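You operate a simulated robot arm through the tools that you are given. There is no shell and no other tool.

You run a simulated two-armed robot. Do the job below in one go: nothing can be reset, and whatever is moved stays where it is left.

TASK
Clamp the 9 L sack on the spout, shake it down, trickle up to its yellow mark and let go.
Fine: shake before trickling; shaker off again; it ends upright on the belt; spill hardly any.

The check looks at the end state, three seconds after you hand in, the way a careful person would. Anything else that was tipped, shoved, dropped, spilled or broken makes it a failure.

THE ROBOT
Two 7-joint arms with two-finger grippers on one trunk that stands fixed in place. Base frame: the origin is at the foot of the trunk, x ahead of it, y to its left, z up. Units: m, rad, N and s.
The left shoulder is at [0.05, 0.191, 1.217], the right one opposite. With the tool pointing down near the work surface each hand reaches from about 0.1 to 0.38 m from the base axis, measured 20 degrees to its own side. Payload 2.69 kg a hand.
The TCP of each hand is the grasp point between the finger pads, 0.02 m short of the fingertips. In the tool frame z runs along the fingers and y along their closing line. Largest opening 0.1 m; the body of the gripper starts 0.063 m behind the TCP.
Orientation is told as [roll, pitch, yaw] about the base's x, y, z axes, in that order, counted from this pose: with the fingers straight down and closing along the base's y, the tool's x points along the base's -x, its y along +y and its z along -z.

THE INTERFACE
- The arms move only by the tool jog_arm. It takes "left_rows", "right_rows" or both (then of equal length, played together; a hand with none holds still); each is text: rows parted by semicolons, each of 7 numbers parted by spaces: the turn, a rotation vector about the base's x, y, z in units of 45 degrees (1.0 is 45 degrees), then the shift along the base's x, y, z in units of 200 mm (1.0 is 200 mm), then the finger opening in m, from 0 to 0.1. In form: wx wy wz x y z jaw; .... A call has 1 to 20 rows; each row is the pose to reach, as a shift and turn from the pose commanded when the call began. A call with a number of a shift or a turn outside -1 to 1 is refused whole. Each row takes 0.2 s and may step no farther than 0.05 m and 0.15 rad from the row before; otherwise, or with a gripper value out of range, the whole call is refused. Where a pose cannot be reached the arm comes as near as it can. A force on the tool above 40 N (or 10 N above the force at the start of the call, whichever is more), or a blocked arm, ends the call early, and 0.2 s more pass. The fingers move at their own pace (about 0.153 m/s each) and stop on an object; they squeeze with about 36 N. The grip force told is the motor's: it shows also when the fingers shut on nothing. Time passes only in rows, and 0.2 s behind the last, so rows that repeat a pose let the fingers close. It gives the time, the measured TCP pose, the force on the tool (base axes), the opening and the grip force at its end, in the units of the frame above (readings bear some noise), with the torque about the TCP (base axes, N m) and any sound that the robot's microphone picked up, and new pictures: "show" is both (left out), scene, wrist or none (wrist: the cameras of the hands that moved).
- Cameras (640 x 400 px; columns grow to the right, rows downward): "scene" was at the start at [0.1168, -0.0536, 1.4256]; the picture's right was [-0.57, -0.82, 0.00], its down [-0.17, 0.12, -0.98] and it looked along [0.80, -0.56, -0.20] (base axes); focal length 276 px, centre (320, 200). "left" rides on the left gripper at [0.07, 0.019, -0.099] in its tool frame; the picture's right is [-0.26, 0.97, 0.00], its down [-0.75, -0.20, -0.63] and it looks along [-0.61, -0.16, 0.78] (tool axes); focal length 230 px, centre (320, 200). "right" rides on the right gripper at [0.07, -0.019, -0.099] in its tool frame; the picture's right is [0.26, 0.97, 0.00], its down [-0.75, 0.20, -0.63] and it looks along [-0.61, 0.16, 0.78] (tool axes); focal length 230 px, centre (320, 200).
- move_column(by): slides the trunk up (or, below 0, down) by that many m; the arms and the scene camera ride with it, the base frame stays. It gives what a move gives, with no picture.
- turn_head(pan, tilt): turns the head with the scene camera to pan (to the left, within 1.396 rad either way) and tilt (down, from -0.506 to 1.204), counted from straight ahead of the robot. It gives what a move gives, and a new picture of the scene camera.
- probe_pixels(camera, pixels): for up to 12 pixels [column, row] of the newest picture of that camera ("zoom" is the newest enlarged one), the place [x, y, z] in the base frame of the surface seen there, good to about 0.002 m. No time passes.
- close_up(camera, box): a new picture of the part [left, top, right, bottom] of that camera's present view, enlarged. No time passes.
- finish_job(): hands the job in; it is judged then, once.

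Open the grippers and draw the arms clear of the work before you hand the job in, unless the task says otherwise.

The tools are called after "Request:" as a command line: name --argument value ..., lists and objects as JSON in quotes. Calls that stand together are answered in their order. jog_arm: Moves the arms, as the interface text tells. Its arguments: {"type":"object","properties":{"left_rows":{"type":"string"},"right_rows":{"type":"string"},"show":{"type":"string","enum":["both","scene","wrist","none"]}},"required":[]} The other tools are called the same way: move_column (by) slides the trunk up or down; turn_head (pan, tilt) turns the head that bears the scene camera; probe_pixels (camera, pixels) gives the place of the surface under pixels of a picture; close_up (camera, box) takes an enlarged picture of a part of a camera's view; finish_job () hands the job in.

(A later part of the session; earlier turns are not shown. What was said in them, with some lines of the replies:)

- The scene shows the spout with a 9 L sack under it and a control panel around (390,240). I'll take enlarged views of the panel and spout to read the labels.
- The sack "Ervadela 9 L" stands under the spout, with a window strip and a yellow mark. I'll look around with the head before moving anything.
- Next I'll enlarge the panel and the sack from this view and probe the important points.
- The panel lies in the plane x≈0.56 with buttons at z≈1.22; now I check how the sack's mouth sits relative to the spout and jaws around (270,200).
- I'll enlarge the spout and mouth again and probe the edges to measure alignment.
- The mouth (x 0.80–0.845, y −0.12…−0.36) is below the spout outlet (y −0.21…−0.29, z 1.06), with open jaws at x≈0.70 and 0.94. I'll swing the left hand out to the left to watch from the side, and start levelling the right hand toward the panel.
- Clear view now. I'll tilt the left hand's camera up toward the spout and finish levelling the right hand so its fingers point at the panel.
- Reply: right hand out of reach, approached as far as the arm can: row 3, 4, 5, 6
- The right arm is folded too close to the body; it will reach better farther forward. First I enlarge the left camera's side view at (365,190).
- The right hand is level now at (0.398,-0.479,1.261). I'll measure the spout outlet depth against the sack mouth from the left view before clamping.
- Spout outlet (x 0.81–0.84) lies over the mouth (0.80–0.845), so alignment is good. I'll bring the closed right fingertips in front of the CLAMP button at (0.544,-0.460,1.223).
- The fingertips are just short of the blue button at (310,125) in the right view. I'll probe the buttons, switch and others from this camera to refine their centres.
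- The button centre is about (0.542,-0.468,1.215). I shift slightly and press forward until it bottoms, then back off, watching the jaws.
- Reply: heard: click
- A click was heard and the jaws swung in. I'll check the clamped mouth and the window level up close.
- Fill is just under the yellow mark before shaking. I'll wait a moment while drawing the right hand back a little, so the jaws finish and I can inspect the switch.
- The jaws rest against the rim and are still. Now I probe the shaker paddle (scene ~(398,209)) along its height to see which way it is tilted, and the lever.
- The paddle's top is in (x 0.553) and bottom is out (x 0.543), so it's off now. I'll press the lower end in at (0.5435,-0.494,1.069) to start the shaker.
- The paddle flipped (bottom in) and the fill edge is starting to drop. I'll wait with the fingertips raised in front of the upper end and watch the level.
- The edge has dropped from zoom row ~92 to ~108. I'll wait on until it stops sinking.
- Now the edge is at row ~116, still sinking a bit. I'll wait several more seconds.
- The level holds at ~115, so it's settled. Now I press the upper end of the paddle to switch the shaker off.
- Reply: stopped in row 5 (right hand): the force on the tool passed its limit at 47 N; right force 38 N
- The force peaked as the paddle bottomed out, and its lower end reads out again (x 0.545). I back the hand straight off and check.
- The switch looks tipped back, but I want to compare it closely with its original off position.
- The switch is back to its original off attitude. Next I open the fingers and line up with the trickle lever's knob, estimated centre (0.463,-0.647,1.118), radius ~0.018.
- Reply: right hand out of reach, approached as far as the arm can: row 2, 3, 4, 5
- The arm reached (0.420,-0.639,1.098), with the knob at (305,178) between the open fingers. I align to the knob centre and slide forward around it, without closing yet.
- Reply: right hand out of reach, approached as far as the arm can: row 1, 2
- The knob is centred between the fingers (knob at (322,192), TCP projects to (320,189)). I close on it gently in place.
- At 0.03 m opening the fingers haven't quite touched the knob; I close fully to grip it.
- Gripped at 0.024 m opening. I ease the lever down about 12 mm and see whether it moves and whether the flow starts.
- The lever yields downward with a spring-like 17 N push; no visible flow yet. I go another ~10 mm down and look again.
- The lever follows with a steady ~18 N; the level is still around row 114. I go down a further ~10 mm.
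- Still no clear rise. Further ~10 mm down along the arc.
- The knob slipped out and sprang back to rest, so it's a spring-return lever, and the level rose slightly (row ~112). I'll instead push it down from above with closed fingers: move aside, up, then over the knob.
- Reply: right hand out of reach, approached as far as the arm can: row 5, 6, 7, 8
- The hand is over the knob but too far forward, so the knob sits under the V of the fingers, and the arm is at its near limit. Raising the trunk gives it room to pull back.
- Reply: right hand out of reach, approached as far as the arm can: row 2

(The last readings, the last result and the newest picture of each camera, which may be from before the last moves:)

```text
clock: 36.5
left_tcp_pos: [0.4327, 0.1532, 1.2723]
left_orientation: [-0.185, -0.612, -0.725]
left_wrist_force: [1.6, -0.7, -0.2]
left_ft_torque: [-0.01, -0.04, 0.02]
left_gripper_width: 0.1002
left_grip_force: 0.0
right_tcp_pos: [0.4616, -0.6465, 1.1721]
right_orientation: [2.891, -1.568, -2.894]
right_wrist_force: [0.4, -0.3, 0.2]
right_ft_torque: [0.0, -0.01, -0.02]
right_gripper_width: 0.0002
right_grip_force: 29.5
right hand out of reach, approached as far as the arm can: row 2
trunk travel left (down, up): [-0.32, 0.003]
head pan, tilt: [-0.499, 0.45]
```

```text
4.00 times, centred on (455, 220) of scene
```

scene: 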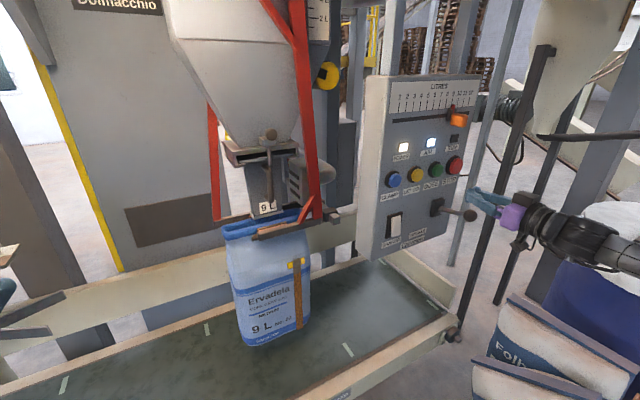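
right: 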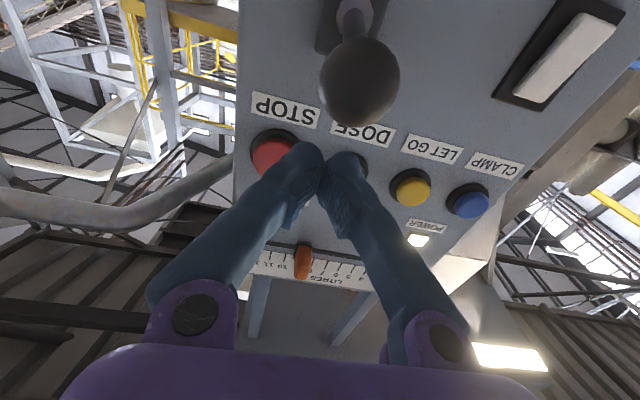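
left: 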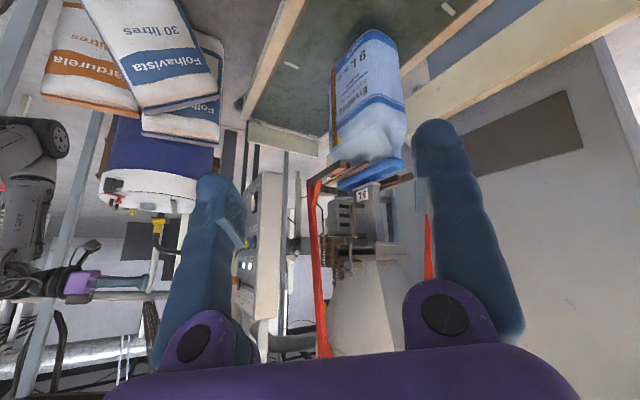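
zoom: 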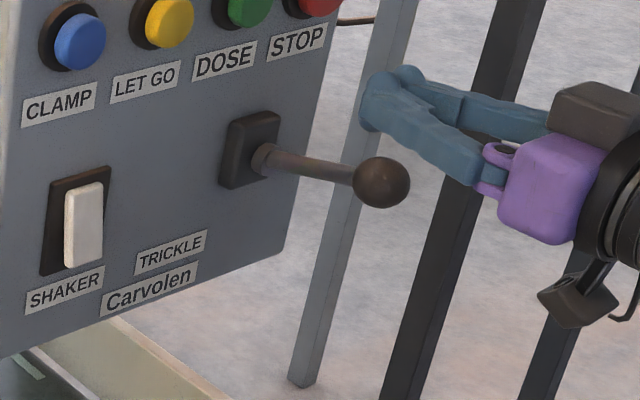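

The fingertips are now right above the knob (both at y≈-0.647). I push down in steps to about 25 mm of lever travel and monitor the level.

Request:
close_up --camera "scene" --box '[270, 250, 330, 340]'

Request:
jog_arm --right_rows "0 0 0 0 0 -0.08 0; 0 0 0 0.01 0 -0.14 0; 0 0 0 0.02 0 -0.19 0; 0 0 0 0.03 0 -0.23 0" --show "scene"

Request:
close_up --camera "scene" --box '[270, 250, 330, 340]'

Request:
close_up --camera "scene" --box '[390, 170, 520, 270]'

```text
4.44 times, centred on (300, 295) of scene
```

zoom: 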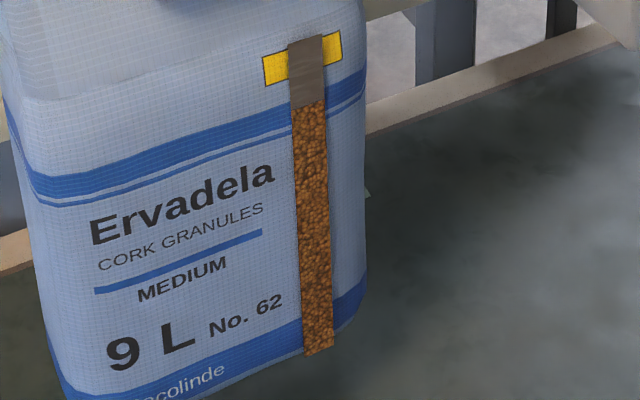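

```text
clock: 37.5
left_tcp_pos: [0.4341, 0.1517, 1.2712]
left_orientation: [-0.187, -0.615, -0.727]
left_wrist_force: [0.8, -0.6, -0.3]
left_ft_torque: [0.02, 0.03, 0.03]
left_gripper_width: 0.1
left_grip_force: 0.0
right_tcp_pos: [0.4673, -0.6468, 1.1267]
right_orientation: [3.052, -1.568, -3.056]
right_wrist_force: [-0.3, -0.3, 3.0]
right_ft_torque: [0.0, 0.01, 0.02]
right_gripper_width: 0.0001
right_grip_force: 30.0
trunk travel left (down, up): [-0.32, 0.003]
head pan, tilt: [-0.499, 0.45]
```

scene: 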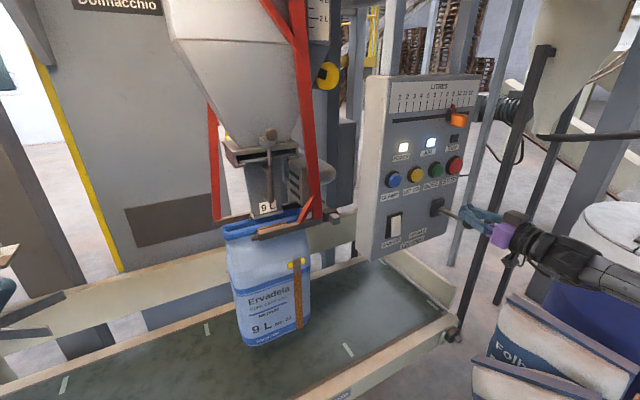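

```text
4.44 times, centred on (300, 295) of scene
```

zoom: 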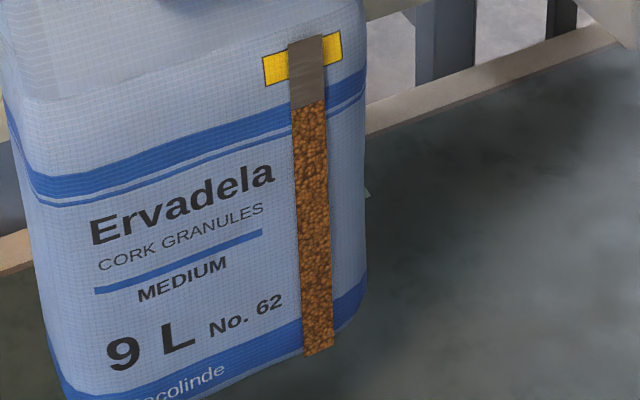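

```text
4.00 times, centred on (455, 220) of scene
```

zoom: 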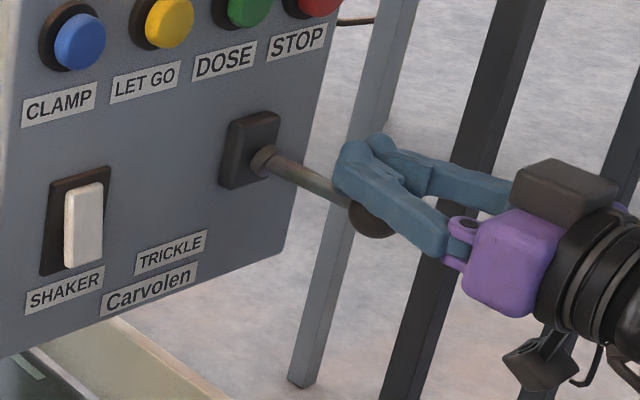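

The lever is down ~20 mm against only 3 N. I press another 10 mm and hold a second, then compare the level (baseline row ~103).

Request:
jog_arm --right_rows "0 0 0 0.01 0 -0.03 0; 0 0 0 0.02 0 -0.05 0; 0 0 0 0.02 0 -0.05 0; 0 0 0 0.02 0 -0.05 0; 0 0 0 0.02 0 -0.05 0" --show "scene"

Request:
close_up --camera "scene" --box '[270, 250, 330, 340]'

Request:
close_up --camera "scene" --box '[195, 165, 345, 265]'

```text
clock: 38.7
left_tcp_pos: [0.4335, 0.1528, 1.272]
left_orientation: [-0.187, -0.615, -0.726]
left_wrist_force: [0.0, -0.1, 0.2]
left_ft_torque: [-0.04, -0.01, 0.0]
left_gripper_width: 0.1
left_grip_force: 0.1
right_tcp_pos: [0.4694, -0.6459, 1.1169]
right_orientation: [3.04, -1.565, -3.042]
right_wrist_force: [-0.2, -0.7, 3.4]
right_ft_torque: [0.04, 0.02, -0.05]
right_gripper_width: 0.0
right_grip_force: 30.1
trunk travel left (down, up): [-0.32, 0.003]
head pan, tilt: [-0.499, 0.45]
```

scene: 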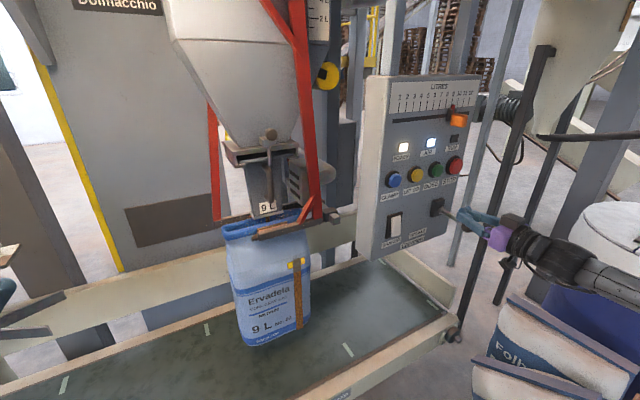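

```text
4.44 times, centred on (300, 295) of scene
```

zoom: 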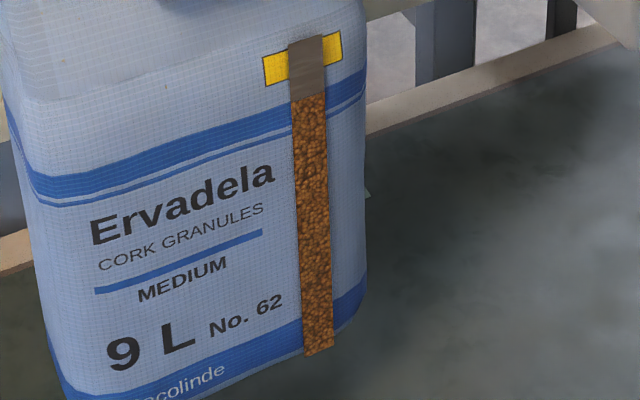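

```text
4.00 times, centred on (270, 215) of scene
```

zoom: 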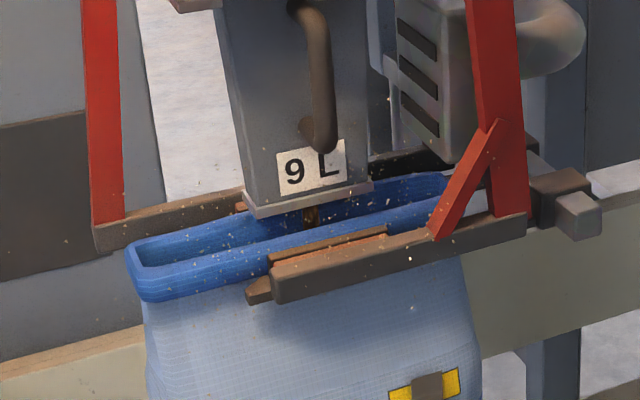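

Cork trickles from the spout into the mouth (zoom (310,215)), and the level rose to row ~98. I hold the lever here in short bursts and keep watching; target row ~60 at the mark's centre.

Request:
jog_arm --right_rows "0 0 0 0 0 0 0; 0 0 0 0 0 0 0; 0 0 0 0 0 0 0; 0 0 0 0 0 0 0; 0 0 0 0 0 0 0; 0 0 0 0 0 0 0; 0 0 0 0 0 0 0; 0 0 0 0 0 0 0; 0 0 0 0 0 0 0" --show "scene"

Request:
close_up --camera "scene" --box '[270, 250, 330, 340]'

Request:
close_up --camera "scene" --box '[195, 165, 345, 265]'

```text
clock: 40.7
left_tcp_pos: [0.4334, 0.1522, 1.2716]
left_orientation: [-0.186, -0.615, -0.727]
left_wrist_force: [-0.9, 0.1, -0.8]
left_ft_torque: [0.0, 0.01, 0.03]
left_gripper_width: 0.0998
left_grip_force: 0.0
right_tcp_pos: [0.469, -0.6468, 1.1155]
right_orientation: [3.001, -1.565, -3.004]
right_wrist_force: [-0.9, 0.5, 3.7]
right_ft_torque: [0.04, 0.03, 0.01]
right_gripper_width: 0.0001
right_grip_force: 30.0
trunk travel left (down, up): [-0.32, 0.003]
head pan, tilt: [-0.499, 0.45]
```

scene: 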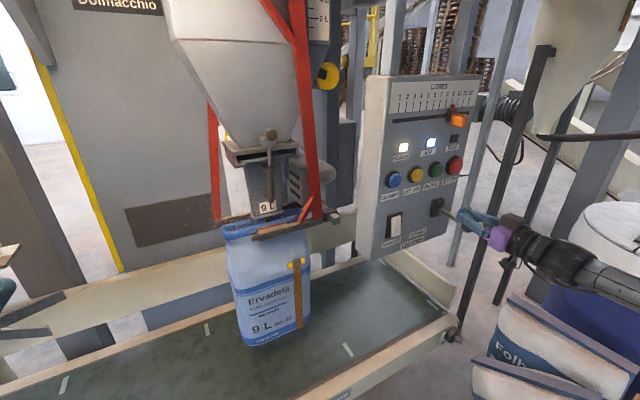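

```text
4.44 times, centred on (300, 295) of scene
```

zoom: 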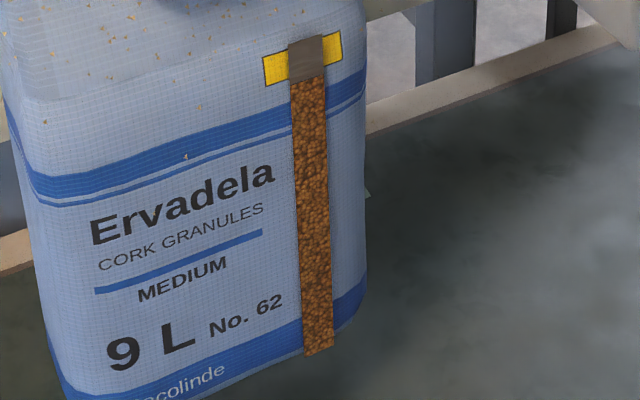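

```text
4.00 times, centred on (270, 215) of scene
```

zoom: 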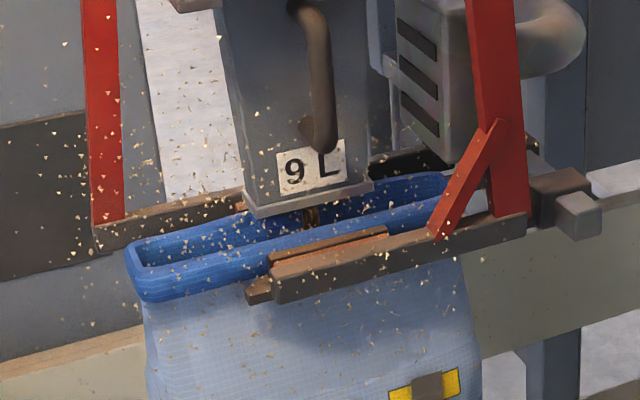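

The level jumped to row ~80, but many flecks are in the air around the mouth. I lift off the lever now to stop the flow and examine this.

Request:
jog_arm --right_rows "0 0 0 -0.02 0 0.15 0; 0 0 0 -0.03 0 0.3 0" --show "scene"

Request:
close_up --camera "scene" --box '[270, 250, 330, 340]'

Request:
close_up --camera "scene" --box '[195, 165, 345, 265]'

Request:
close_up --camera "scene" --box '[380, 200, 412, 252]'

Request:
close_up --camera "scene" --box '[140, 240, 460, 400]'

```text
clock: 41.3
left_tcp_pos: [0.4335, 0.1522, 1.2712]
left_orientation: [-0.185, -0.615, -0.727]
left_wrist_force: [-0.4, -0.6, 0.1]
left_ft_torque: [-0.02, -0.02, 0.0]
left_gripper_width: 0.1
left_grip_force: 0.1
right_tcp_pos: [0.4654, -0.6462, 1.1715]
right_orientation: [2.993, -1.568, -2.995]
right_wrist_force: [-0.4, -0.9, 0.2]
right_ft_torque: [-0.05, -0.02, 0.01]
right_gripper_width: 0.0001
right_grip_force: 29.4
trunk travel left (down, up): [-0.32, 0.003]
head pan, tilt: [-0.499, 0.45]
```

scene: 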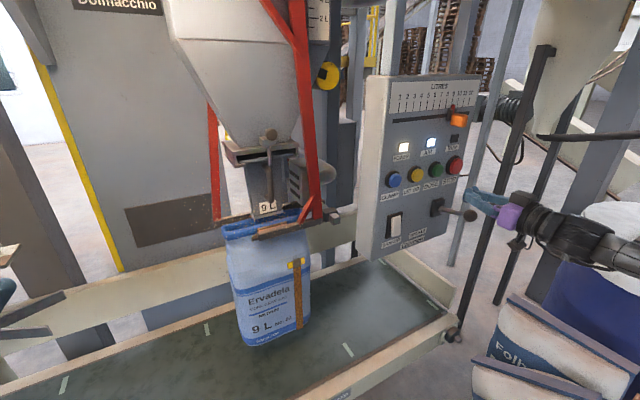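

```text
4.44 times, centred on (300, 295) of scene
```

zoom: 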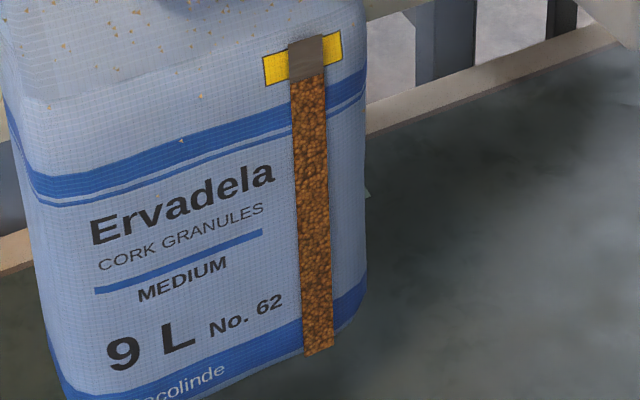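

```text
4.00 times, centred on (270, 215) of scene
```

zoom: 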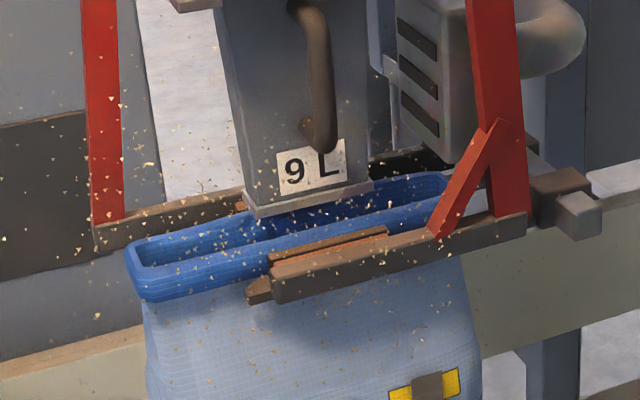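

```text
7.69 times, centred on (396, 226) of scene
```

zoom: 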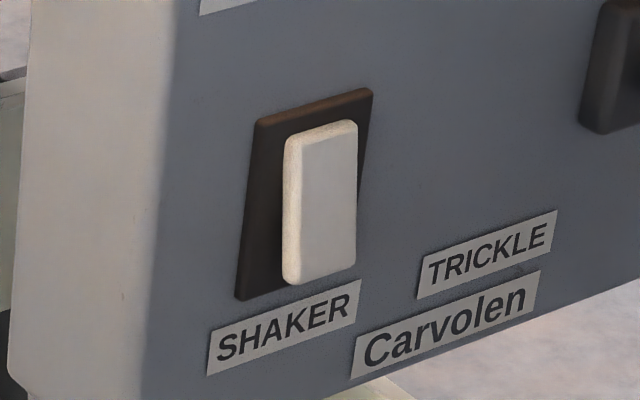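

```text
2.00 times, centred on (300, 320) of scene
```

zoom: 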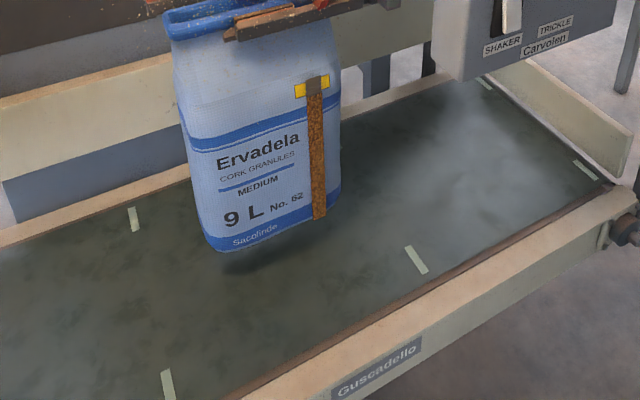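

Flow stopped at row ~77, just at the lower edge of the mark, and the belt looks clean. I'll let a second pass to see whether those flecks are just airborne dust, and probe the sack's bottom edge.

Request:
jog_arm --right_rows "0 0 0 0 0 0 0; 0 0 0 0 0 0 0; 0 0 0 0 0 0 0; 0 0 0 0 0 0 0; 0 0 0 0 0 0 0; 0 0 0 0 0 0 0" --show "scene"

Request:
close_up --camera "scene" --box '[270, 250, 330, 340]'

Request:
close_up --camera "left" --box '[300, 0, 460, 240]'

Request:
close_up --camera "scene" --box '[195, 165, 345, 265]'

Request:
probe_pixels --camera "zoom" --pixels '[[108, 130], [110, 153], [150, 300], [225, 220], [97, 316], [250, 330], [220, 320], [300, 345]]'

Request:
probe_pixels --camera "scene" --pixels '[[244, 343], [247, 348], [270, 342], [290, 335], [306, 325], [255, 351], [260, 340], [275, 346]]'

```text
clock: 42.7
left_tcp_pos: [0.4327, 0.1518, 1.272]
left_orientation: [-0.185, -0.612, -0.727]
left_wrist_force: [0.5, 0.3, -0.3]
left_ft_torque: [0.02, 0.0, -0.02]
left_gripper_width: 0.0999
left_grip_force: 0.0
right_tcp_pos: [0.4653, -0.6464, 1.1712]
right_orientation: [2.869, -1.567, -2.873]
right_wrist_force: [-0.3, 0.0, 0.3]
right_ft_torque: [0.01, 0.03, 0.01]
right_gripper_width: 0.0
right_grip_force: 29.5
trunk travel left (down, up): [-0.32, 0.003]
head pan, tilt: [-0.499, 0.45]
```

scene: 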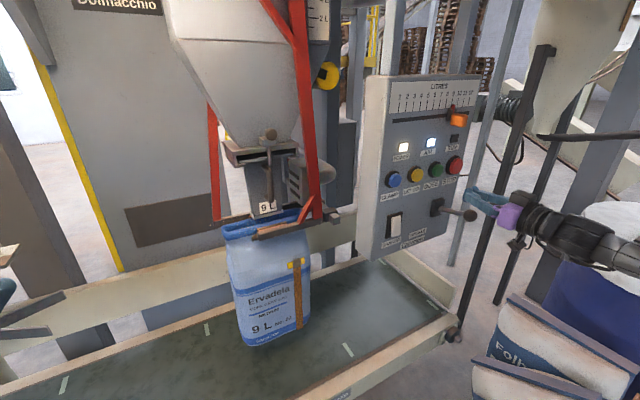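

```text
4.44 times, centred on (300, 295) of scene
```

zoom: 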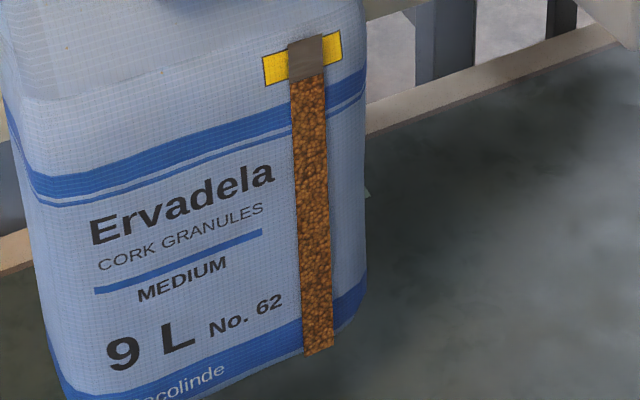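

```text
1.67 times, centred on (380, 120) of left
```

zoom: 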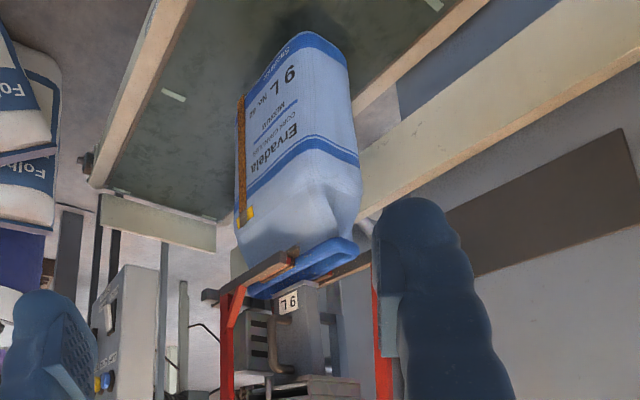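

```text
4.00 times, centred on (270, 215) of scene
```

zoom: 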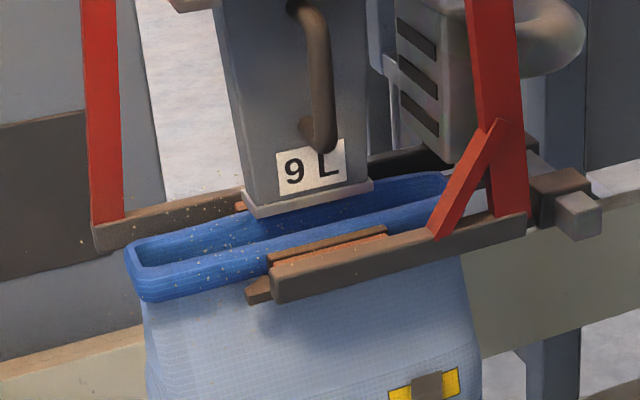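

```text
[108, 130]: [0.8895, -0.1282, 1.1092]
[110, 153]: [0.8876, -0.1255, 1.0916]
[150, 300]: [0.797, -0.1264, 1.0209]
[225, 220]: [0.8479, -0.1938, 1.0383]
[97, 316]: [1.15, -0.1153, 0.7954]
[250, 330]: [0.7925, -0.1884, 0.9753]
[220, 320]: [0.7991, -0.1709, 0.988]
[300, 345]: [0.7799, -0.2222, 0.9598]
```

```text
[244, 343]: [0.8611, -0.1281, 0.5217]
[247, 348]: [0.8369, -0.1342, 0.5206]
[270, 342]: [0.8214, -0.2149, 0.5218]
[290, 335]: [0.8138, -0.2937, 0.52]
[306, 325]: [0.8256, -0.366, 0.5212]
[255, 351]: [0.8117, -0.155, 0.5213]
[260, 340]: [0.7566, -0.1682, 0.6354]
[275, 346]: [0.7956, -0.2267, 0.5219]
```

The flecks were just airborne dust and are gone; belt is clean. But the sack's bottom seems above the belt (ray just under the edge hits belt well behind), so I probe its lower edge carefully.

Request:
close_up --camera "scene" --box '[225, 310, 325, 370]'

Request:
probe_pixels --camera "zoom" --pixels '[[120, 200], [125, 215], [130, 230], [135, 240], [250, 180], [250, 195], [250, 205], [400, 130], [400, 150], [400, 165], [500, 100], [510, 110]]'

Request:
close_up --camera "left" --box '[330, 0, 430, 60]'

Request:
probe_pixels --camera "zoom" --pixels '[[200, 150], [300, 120], [320, 60], [400, 150], [450, 180], [200, 250], [250, 200]]'

```text
6.40 times, centred on (275, 340) of scene
```

zoom: 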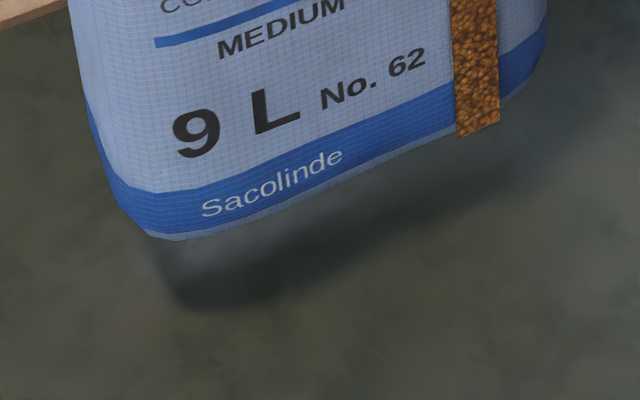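

```text
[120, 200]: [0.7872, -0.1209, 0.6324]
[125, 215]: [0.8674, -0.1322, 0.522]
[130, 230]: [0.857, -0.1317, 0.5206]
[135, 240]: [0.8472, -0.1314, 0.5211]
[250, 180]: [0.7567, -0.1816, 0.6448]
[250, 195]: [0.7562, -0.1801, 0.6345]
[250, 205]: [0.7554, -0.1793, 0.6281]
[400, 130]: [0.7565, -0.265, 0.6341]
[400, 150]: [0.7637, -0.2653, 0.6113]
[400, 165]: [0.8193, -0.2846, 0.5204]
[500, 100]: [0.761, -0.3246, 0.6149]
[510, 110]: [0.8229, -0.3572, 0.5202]
```

```text
6.40 times, centred on (380, 30) of left
```

zoom: 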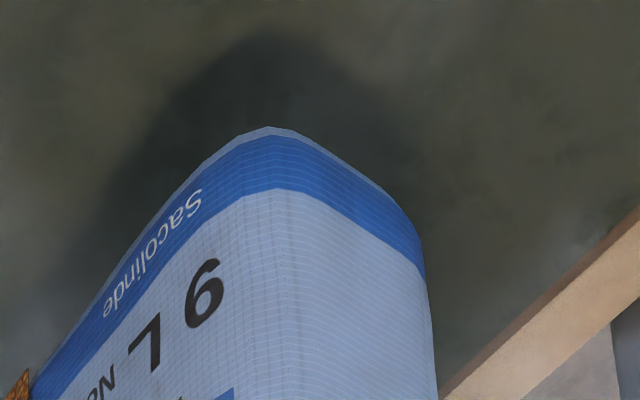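

```text
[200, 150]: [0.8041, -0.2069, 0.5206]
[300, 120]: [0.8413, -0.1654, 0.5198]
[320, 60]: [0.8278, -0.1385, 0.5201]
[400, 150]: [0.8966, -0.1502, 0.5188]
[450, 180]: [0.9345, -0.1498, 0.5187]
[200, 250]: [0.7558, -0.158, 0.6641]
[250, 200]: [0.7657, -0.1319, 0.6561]
```

The sack hangs with its bottom at z≈0.605, 85 mm over the belt, so it will drop onto the belt when released, as the machine intends. First I zoom on the mark and measure mark height versus level.

Request:
close_up --camera "scene" --box '[285, 250, 315, 275]'

Request:
probe_pixels --camera "zoom" --pixels '[[165, 150], [165, 190], [165, 230], [400, 90], [400, 130], [400, 170], [250, 100], [255, 150], [260, 200], [262, 235], [265, 280]]'

```text
16.00 times, centred on (300, 262) of scene
```

zoom: 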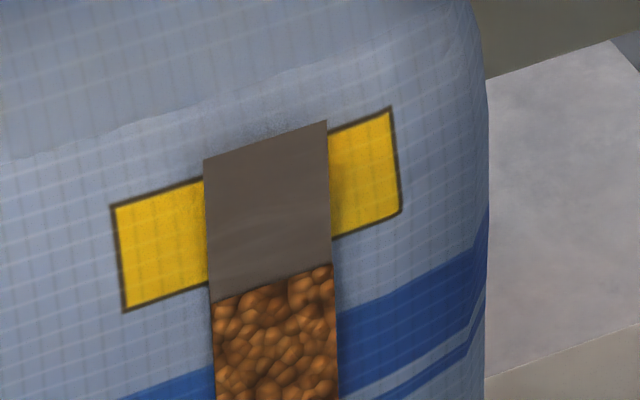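

```text
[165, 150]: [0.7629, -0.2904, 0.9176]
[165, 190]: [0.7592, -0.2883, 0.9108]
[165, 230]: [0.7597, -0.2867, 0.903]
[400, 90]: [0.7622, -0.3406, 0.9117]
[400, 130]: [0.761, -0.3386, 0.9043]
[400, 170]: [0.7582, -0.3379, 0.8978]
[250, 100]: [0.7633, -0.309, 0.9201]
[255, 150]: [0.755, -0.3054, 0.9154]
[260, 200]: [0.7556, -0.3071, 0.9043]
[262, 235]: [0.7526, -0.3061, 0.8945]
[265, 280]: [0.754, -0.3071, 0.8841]
```

Mark spans z≈0.888–0.908 and the fill is at ≈0.883, so ~15 mm to its centre at ~8 mm/s. I give a short press of about 0.8 s and then check.

Request:
jog_arm --right_rows "0 0 0 0.01 0 -0.1 0; 0 0 0 0.03 0 -0.23 0; 0 0 0 0.03 0 -0.275 0; 0 0 0 0.03 0 -0.275 0; 0 0 0 0.03 0 -0.275 0; 0 0 0 0.03 0 -0.275 0; 0 0 0 0.01 0 -0.1 0; 0 0 0 0 0 0 0; 0 0 0 0 0 0 0; 0 0 0 0 0 0 0; 0 0 0 0 0 0 0; 0 0 0 0 0 0 0" --show "scene"

Request:
close_up --camera "scene" --box '[285, 250, 315, 275]'

Request:
close_up --camera "scene" --box '[195, 165, 345, 265]'

```text
clock: 45.3
left_tcp_pos: [0.4337, 0.1519, 1.2718]
left_orientation: [-0.187, -0.613, -0.726]
left_wrist_force: [0.2, 0.1, 0.2]
left_ft_torque: [0.0, 0.01, -0.03]
left_gripper_width: 0.1
left_grip_force: 0.1
right_tcp_pos: [0.4648, -0.6495, 1.1741]
right_orientation: [2.87, -1.567, -2.875]
right_wrist_force: [0.5, -0.6, 0.3]
right_ft_torque: [-0.01, 0.0, 0.02]
right_gripper_width: 0.0
right_grip_force: 29.8
trunk travel left (down, up): [-0.32, 0.003]
head pan, tilt: [-0.499, 0.45]
```

scene: 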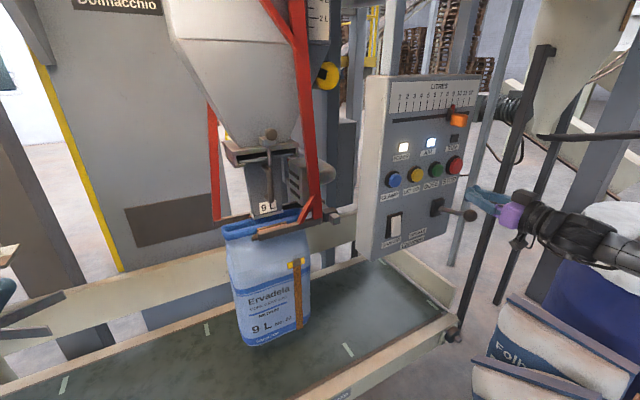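

```text
16.00 times, centred on (300, 262) of scene
```

zoom: 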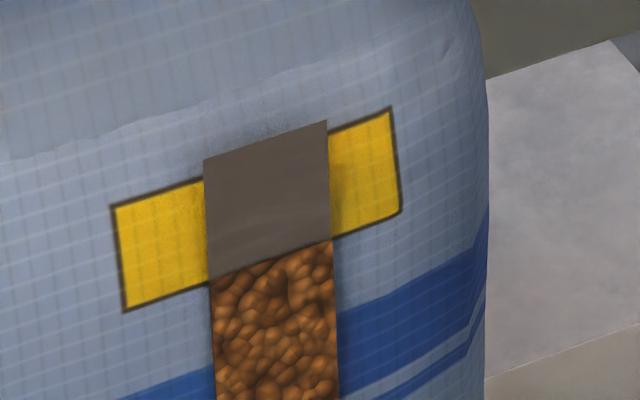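

```text
4.00 times, centred on (270, 215) of scene
```

zoom: 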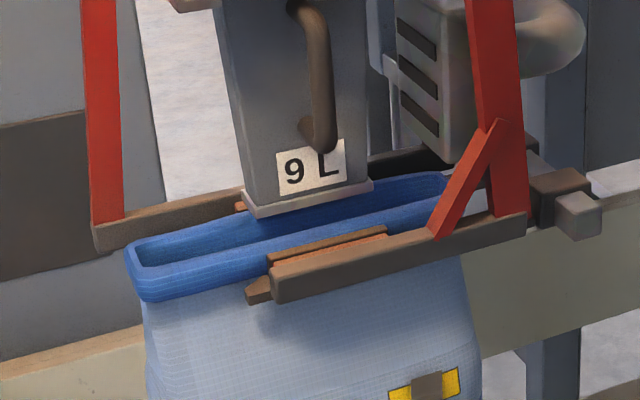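

That press gave +5 mm: level is now at the mark's lower edge (row ~258, mark centre ≈205). I repeat with a longer hold (about 0.6 s more).

Request:
jog_arm --right_rows "0 0 0 0.01 0.01 -0.115 0; 0 0 0 0.03 0.015 -0.245 0; 0 0 0 0.03 0.015 -0.29 0; 0 0 0 0.03 0.015 -0.29 0; 0 0 0 0.03 0.015 -0.29 0; 0 0 0 0.03 0.015 -0.29 0; 0 0 0 0.03 0.015 -0.29 0; 0 0 0 0.03 0.015 -0.29 0; 0 0 0 0.01 0.01 -0.1 0; 0 0 0 0 0 0 0; 0 0 0 0 0 0 0; 0 0 0 0 0 0 0; 0 0 0 0 0 0 0; 0 0 0 0 0 0 0" --show "scene"

Request:
close_up --camera "scene" --box '[285, 250, 315, 275]'

```text
clock: 48.3
left_tcp_pos: [0.4333, 0.1518, 1.2711]
left_orientation: [-0.186, -0.613, -0.726]
left_wrist_force: [0.2, 0.8, -0.1]
left_ft_torque: [-0.02, -0.02, 0.0]
left_gripper_width: 0.1
left_grip_force: 0.1
right_tcp_pos: [0.4639, -0.6469, 1.1775]
right_orientation: [2.865, -1.568, -2.867]
right_wrist_force: [0.7, -0.3, -0.4]
right_ft_torque: [0.01, -0.03, 0.01]
right_gripper_width: 0.0
right_grip_force: 29.6
trunk travel left (down, up): [-0.32, 0.003]
head pan, tilt: [-0.499, 0.45]
```

scene: 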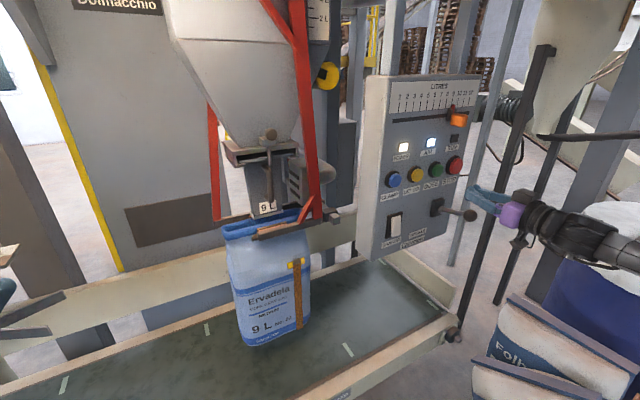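

```text
16.00 times, centred on (300, 262) of scene
```

zoom: 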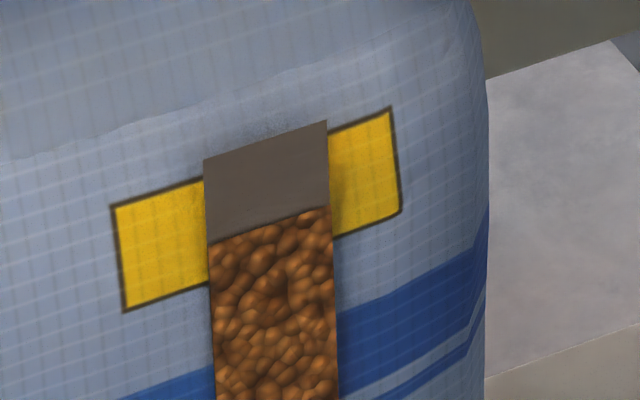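

Level is now inside the mark, about 3 mm below its centre. One last brief press (0.4 s shorter than the first) to centre it.

Request:
jog_arm --right_rows "0 0 0 0.01 0 -0.13 0; 0 0 0 0.03 0 -0.26 0; 0 0 0 0.03 0 -0.305 0; 0 0 0 0.03 0 -0.305 0; 0 0 0 0.01 0 -0.1 0; 0 0 0 0 0 0 0; 0 0 0 0 0 0 0; 0 0 0 0 0 0 0; 0 0 0 0 0 0 0; 0 0 0 0 0 0 0; 0 0 0 0 0 0 0; 0 0 0 0 0 0 0" --show "scene"

Request:
close_up --camera "scene" --box '[285, 250, 315, 275]'

Request:
close_up --camera "scene" --box '[390, 170, 520, 270]'

Request:
close_up --camera "scene" --box '[195, 165, 345, 265]'

```text
clock: 50.9
left_tcp_pos: [0.4333, 0.1517, 1.2721]
left_orientation: [-0.186, -0.611, -0.726]
left_wrist_force: [0.3, -0.4, 1.1]
left_ft_torque: [0.02, -0.01, 0.01]
left_gripper_width: 0.1001
left_grip_force: 0.1
right_tcp_pos: [0.4617, -0.6456, 1.1733]
right_orientation: [2.879, -1.567, -2.881]
right_wrist_force: [-0.5, -0.4, 0.1]
right_ft_torque: [0.0, 0.02, -0.02]
right_gripper_width: 0.0
right_grip_force: 29.7
trunk travel left (down, up): [-0.32, 0.003]
head pan, tilt: [-0.499, 0.45]
```

scene: 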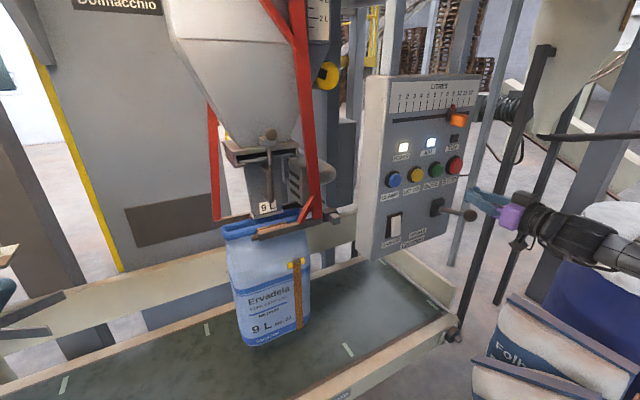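

```text
16.00 times, centred on (300, 262) of scene
```

zoom: 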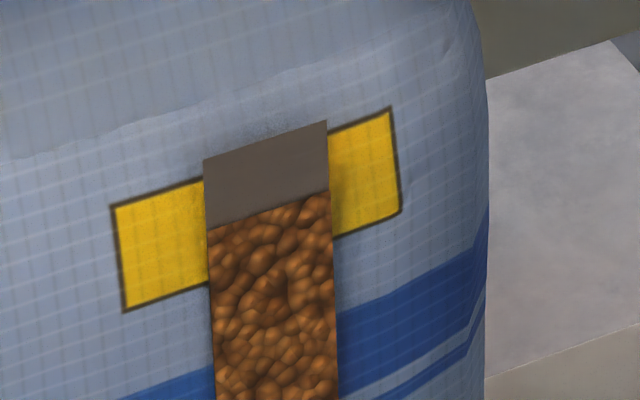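

```text
4.00 times, centred on (455, 220) of scene
```

zoom: 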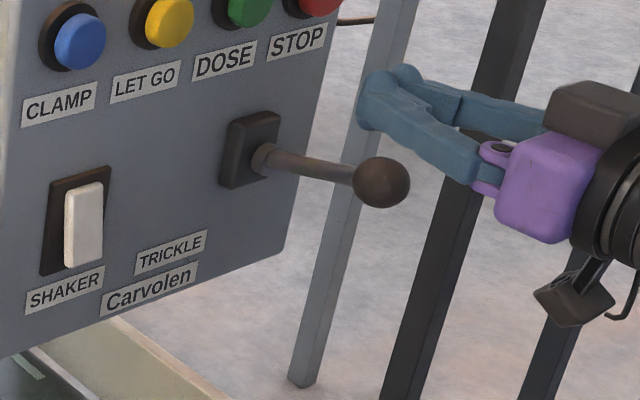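

```text
4.00 times, centred on (270, 215) of scene
```

zoom: 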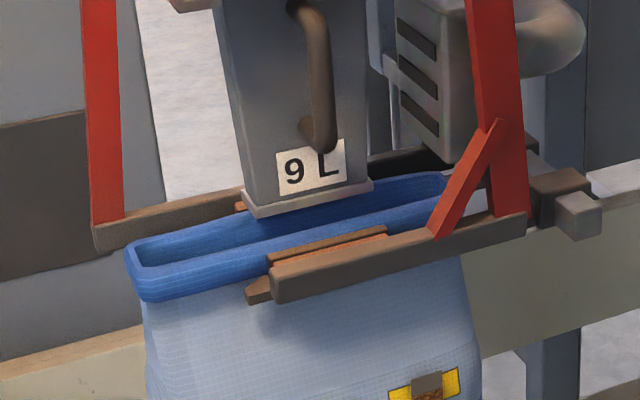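

The fill now sits at the centre of the yellow mark, the lever is back at rest and the shaker is off. I move the closed fingertips up and across to in front of the yellow LET GO button (≈(0.543,-0.5325,1.216)).

Request:
jog_arm --right_rows "0 0 0 0.03 0.1 0.1 0; 0 0 0 0.06 0.25 0.215 0; 0 0 0 0.1 0.4 0.215 0; 0 0 0 0.12 0.565 0.215 0; 0 0 0 0.12 0.565 0.215 0"

Request:
probe_pixels --camera "right" --pixels '[[320, 100], [320, 120], [330, 80], [300, 110], [340, 110]]'

```text
clock: 52.1
left_tcp_pos: [0.4332, 0.1519, 1.2719]
left_orientation: [-0.188, -0.611, -0.726]
left_wrist_force: [0.3, -1.2, 0.5]
left_ft_torque: [0.0, 0.02, 0.0]
left_gripper_width: 0.0996
left_grip_force: 0.1
right_tcp_pos: [0.4875, -0.5334, 1.2161]
right_orientation: [3.031, -1.567, -3.036]
right_wrist_force: [0.1, 0.3, 0.8]
right_ft_torque: [0.03, 0.01, -0.01]
right_gripper_width: 0.0
right_grip_force: 28.8
right hand out of reach, approached as far as the arm can: row 2
trunk travel left (down, up): [-0.32, 0.003]
head pan, tilt: [-0.499, 0.45]
```

scene: 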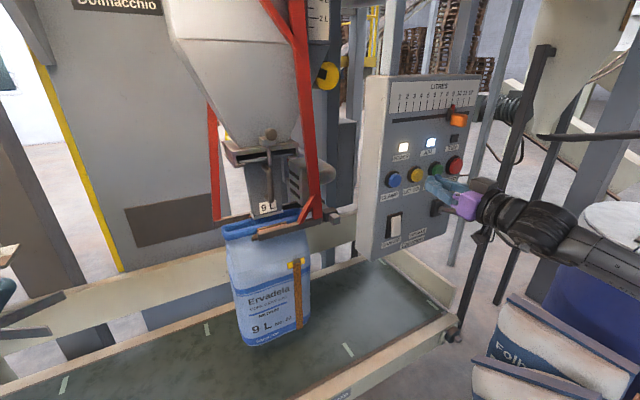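
right: 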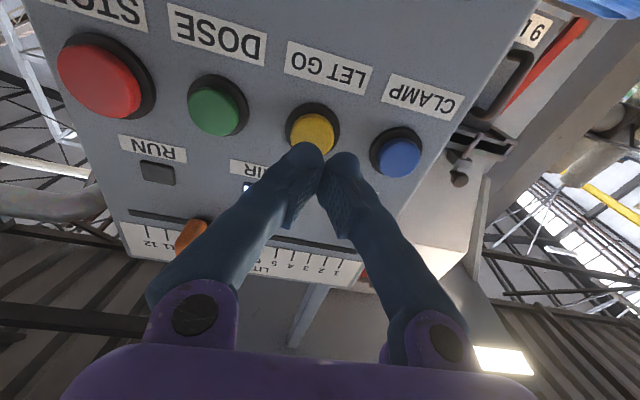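

```text
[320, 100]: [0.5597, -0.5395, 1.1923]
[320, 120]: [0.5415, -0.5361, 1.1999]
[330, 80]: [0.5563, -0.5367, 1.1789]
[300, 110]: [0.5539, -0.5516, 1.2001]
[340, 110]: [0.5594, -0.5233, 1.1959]
```

Aligned except ~4 mm sideways. I press LET GO and back off, watching the sack.

Request:
jog_arm --right_rows "0 0 0 0.05 -0.02 0 0; 0 0 0 0.15 -0.02 0 0; 0 0 0 0.2 -0.02 0 0; 0 0 0 0.23 -0.02 0 0; 0 0 0 0.23 -0.02 0 0; 0 0 0 0.1 -0.02 0 0; 0 0 0 0 -0.02 0 0; 0 0 0 0 -0.02 0 0"

Request:
close_up --camera "scene" --box '[190, 170, 370, 390]'

```text
clock: 53.9
left_tcp_pos: [0.4344, 0.1525, 1.272]
left_orientation: [-0.187, -0.613, -0.726]
left_wrist_force: [0.2, -0.5, -0.1]
left_ft_torque: [-0.01, 0.01, 0.03]
left_gripper_width: 0.1001
left_grip_force: 0.0
right_tcp_pos: [0.487, -0.5387, 1.2157]
right_orientation: [2.908, -1.566, -2.911]
right_wrist_force: [-0.3, -0.1, 0.5]
right_ft_torque: [0.01, 0.0, 0.0]
right_gripper_width: 0.0001
right_grip_force: 29.6
trunk travel left (down, up): [-0.32, 0.003]
head pan, tilt: [-0.499, 0.45]
heard: click
```

scene: 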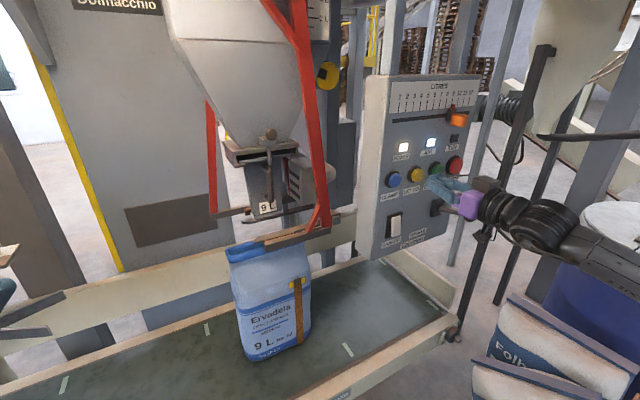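
right: 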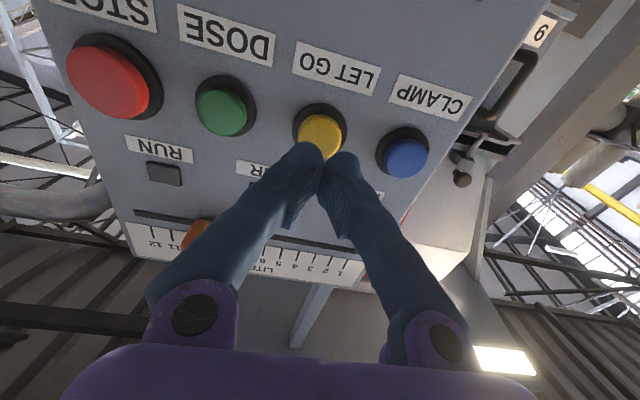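

```text
1.82 times, centred on (280, 280) of scene
```

zoom: 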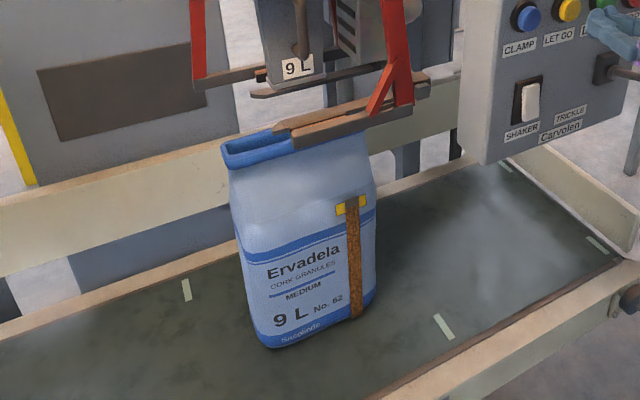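

Click heard, the jaws opened, and the sack dropped to the belt and stands upright. I withdraw the right hand, open the gripper and check everything.

Request:
jog_arm --right_rows "0 0 0 -0.1 0.05 0 0; 0 0 0 -0.25 0.15 0 0; 0 0 0 -0.4 0.3 0 0.03; 0 0 0 -0.5 0.4 0 0.06; 0 0 0 -0.5 0.4 0 0.1; 0 0 0 -0.5 0.4 0 0.1"

Request:
close_up --camera "scene" --box '[190, 170, 370, 390]'

Request:
close_up --camera "scene" --box '[275, 265, 325, 305]'

Request:
close_up --camera "scene" --box '[370, 70, 500, 265]'

Request:
close_up --camera "left" --box '[230, 0, 500, 220]'

```text
clock: 55.3
left_tcp_pos: [0.4329, 0.153, 1.2721]
left_orientation: [-0.187, -0.614, -0.724]
left_wrist_force: [0.3, -0.3, -0.4]
left_ft_torque: [0.0, -0.01, -0.02]
left_gripper_width: 0.1001
left_grip_force: 0.1
right_tcp_pos: [0.3877, -0.4562, 1.2171]
right_orientation: [2.959, -1.567, -2.96]
right_wrist_force: [0.1, 0.4, 0.1]
right_ft_torque: [0.0, -0.01, -0.03]
right_gripper_width: 0.1
right_grip_force: 0.0
trunk travel left (down, up): [-0.32, 0.003]
head pan, tilt: [-0.499, 0.45]
```

scene: 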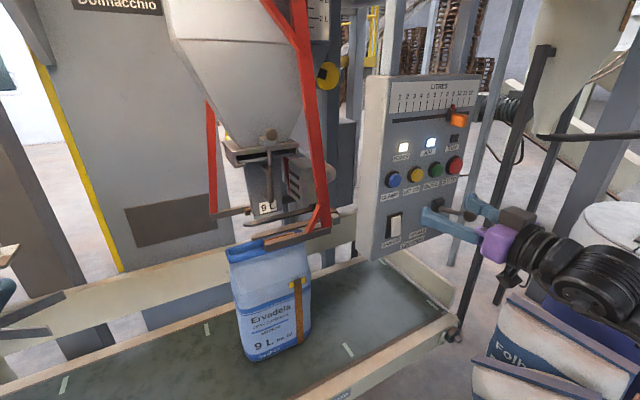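
right: 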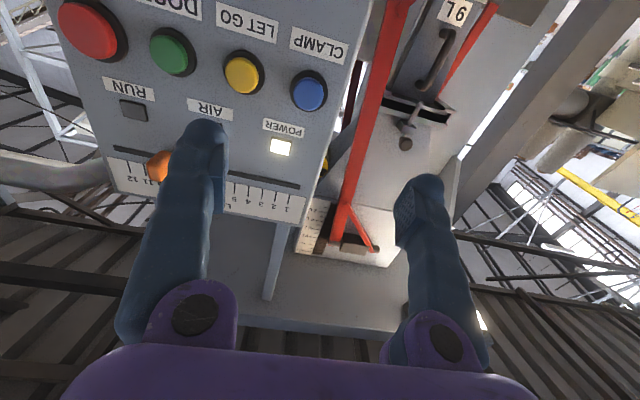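

```text
1.82 times, centred on (280, 280) of scene
```

zoom: 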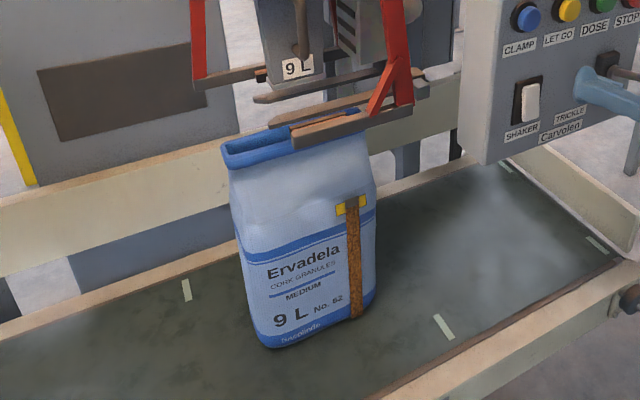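

```text
10.00 times, centred on (300, 285) of scene
```

zoom: 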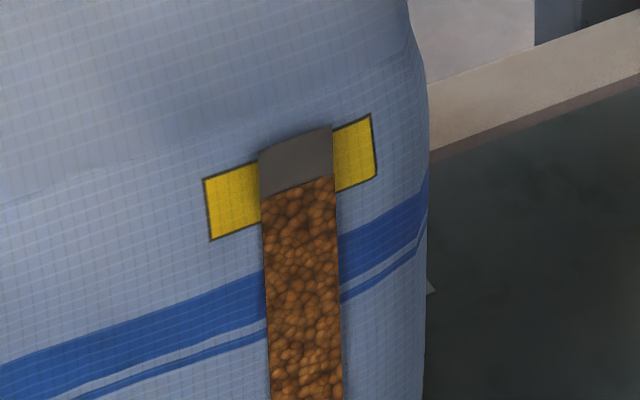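

```text
2.05 times, centred on (435, 168) of scene
```

zoom: 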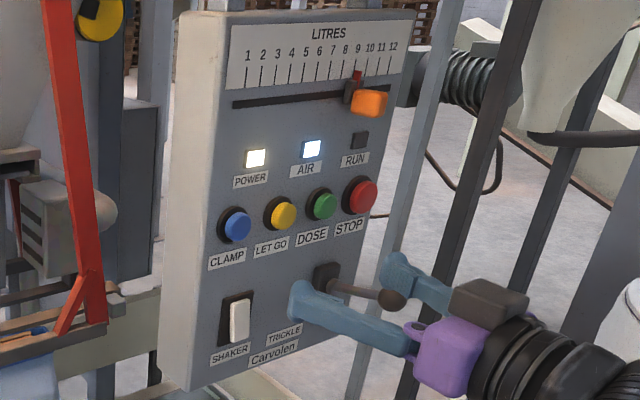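

```text
1.82 times, centred on (365, 110) of left
```

zoom: 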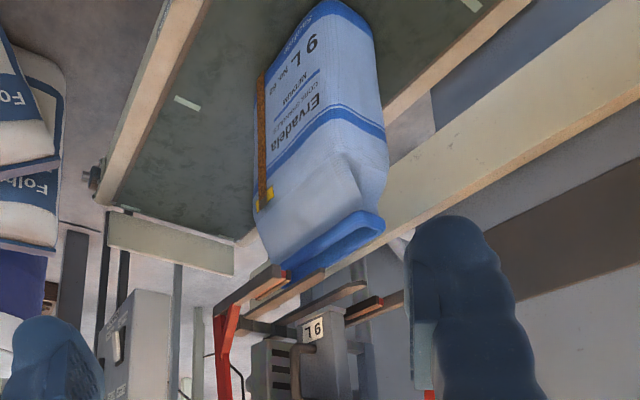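

The sack stands still and upright on the belt with its fill at the yellow mark. The jaws are open, the shaker paddle is off, the lever is at rest, the belt is clean and both hands are open and clear. I'll hand in.

Request:
finish_job

```text
The job is handed in.
```

The 9 L sack is filled to the middle of its yellow mark and standing upright on the belt, and I've handed the job in.

- **Clamping and shaking:** I clamped the sack, then ran the shaker for about 10 seconds until the level stopped sinking. I switched the shaker off before trickling; the paddle is back in its off position.
- **Trickling:** I gripped the trickle lever at first, but the knob slipped out of the fingers and sprang back. I then pressed it down from above in short bursts. The lever is now at rest.
- **Letting go:** The sack was hanging about 85 mm above the belt, so it dropped when I pressed LET GO. It landed upright and was still in the last two pictures.
- **Spill:** Flecks of cork were in the air around the mouth during the longest trickle. They had cleared about two seconds after the flow stopped, and the belt looks clean.

Both grippers are open and clear of the work. The trunk is 45 mm higher than at the start; I raised it so the right hand could get above the lever.
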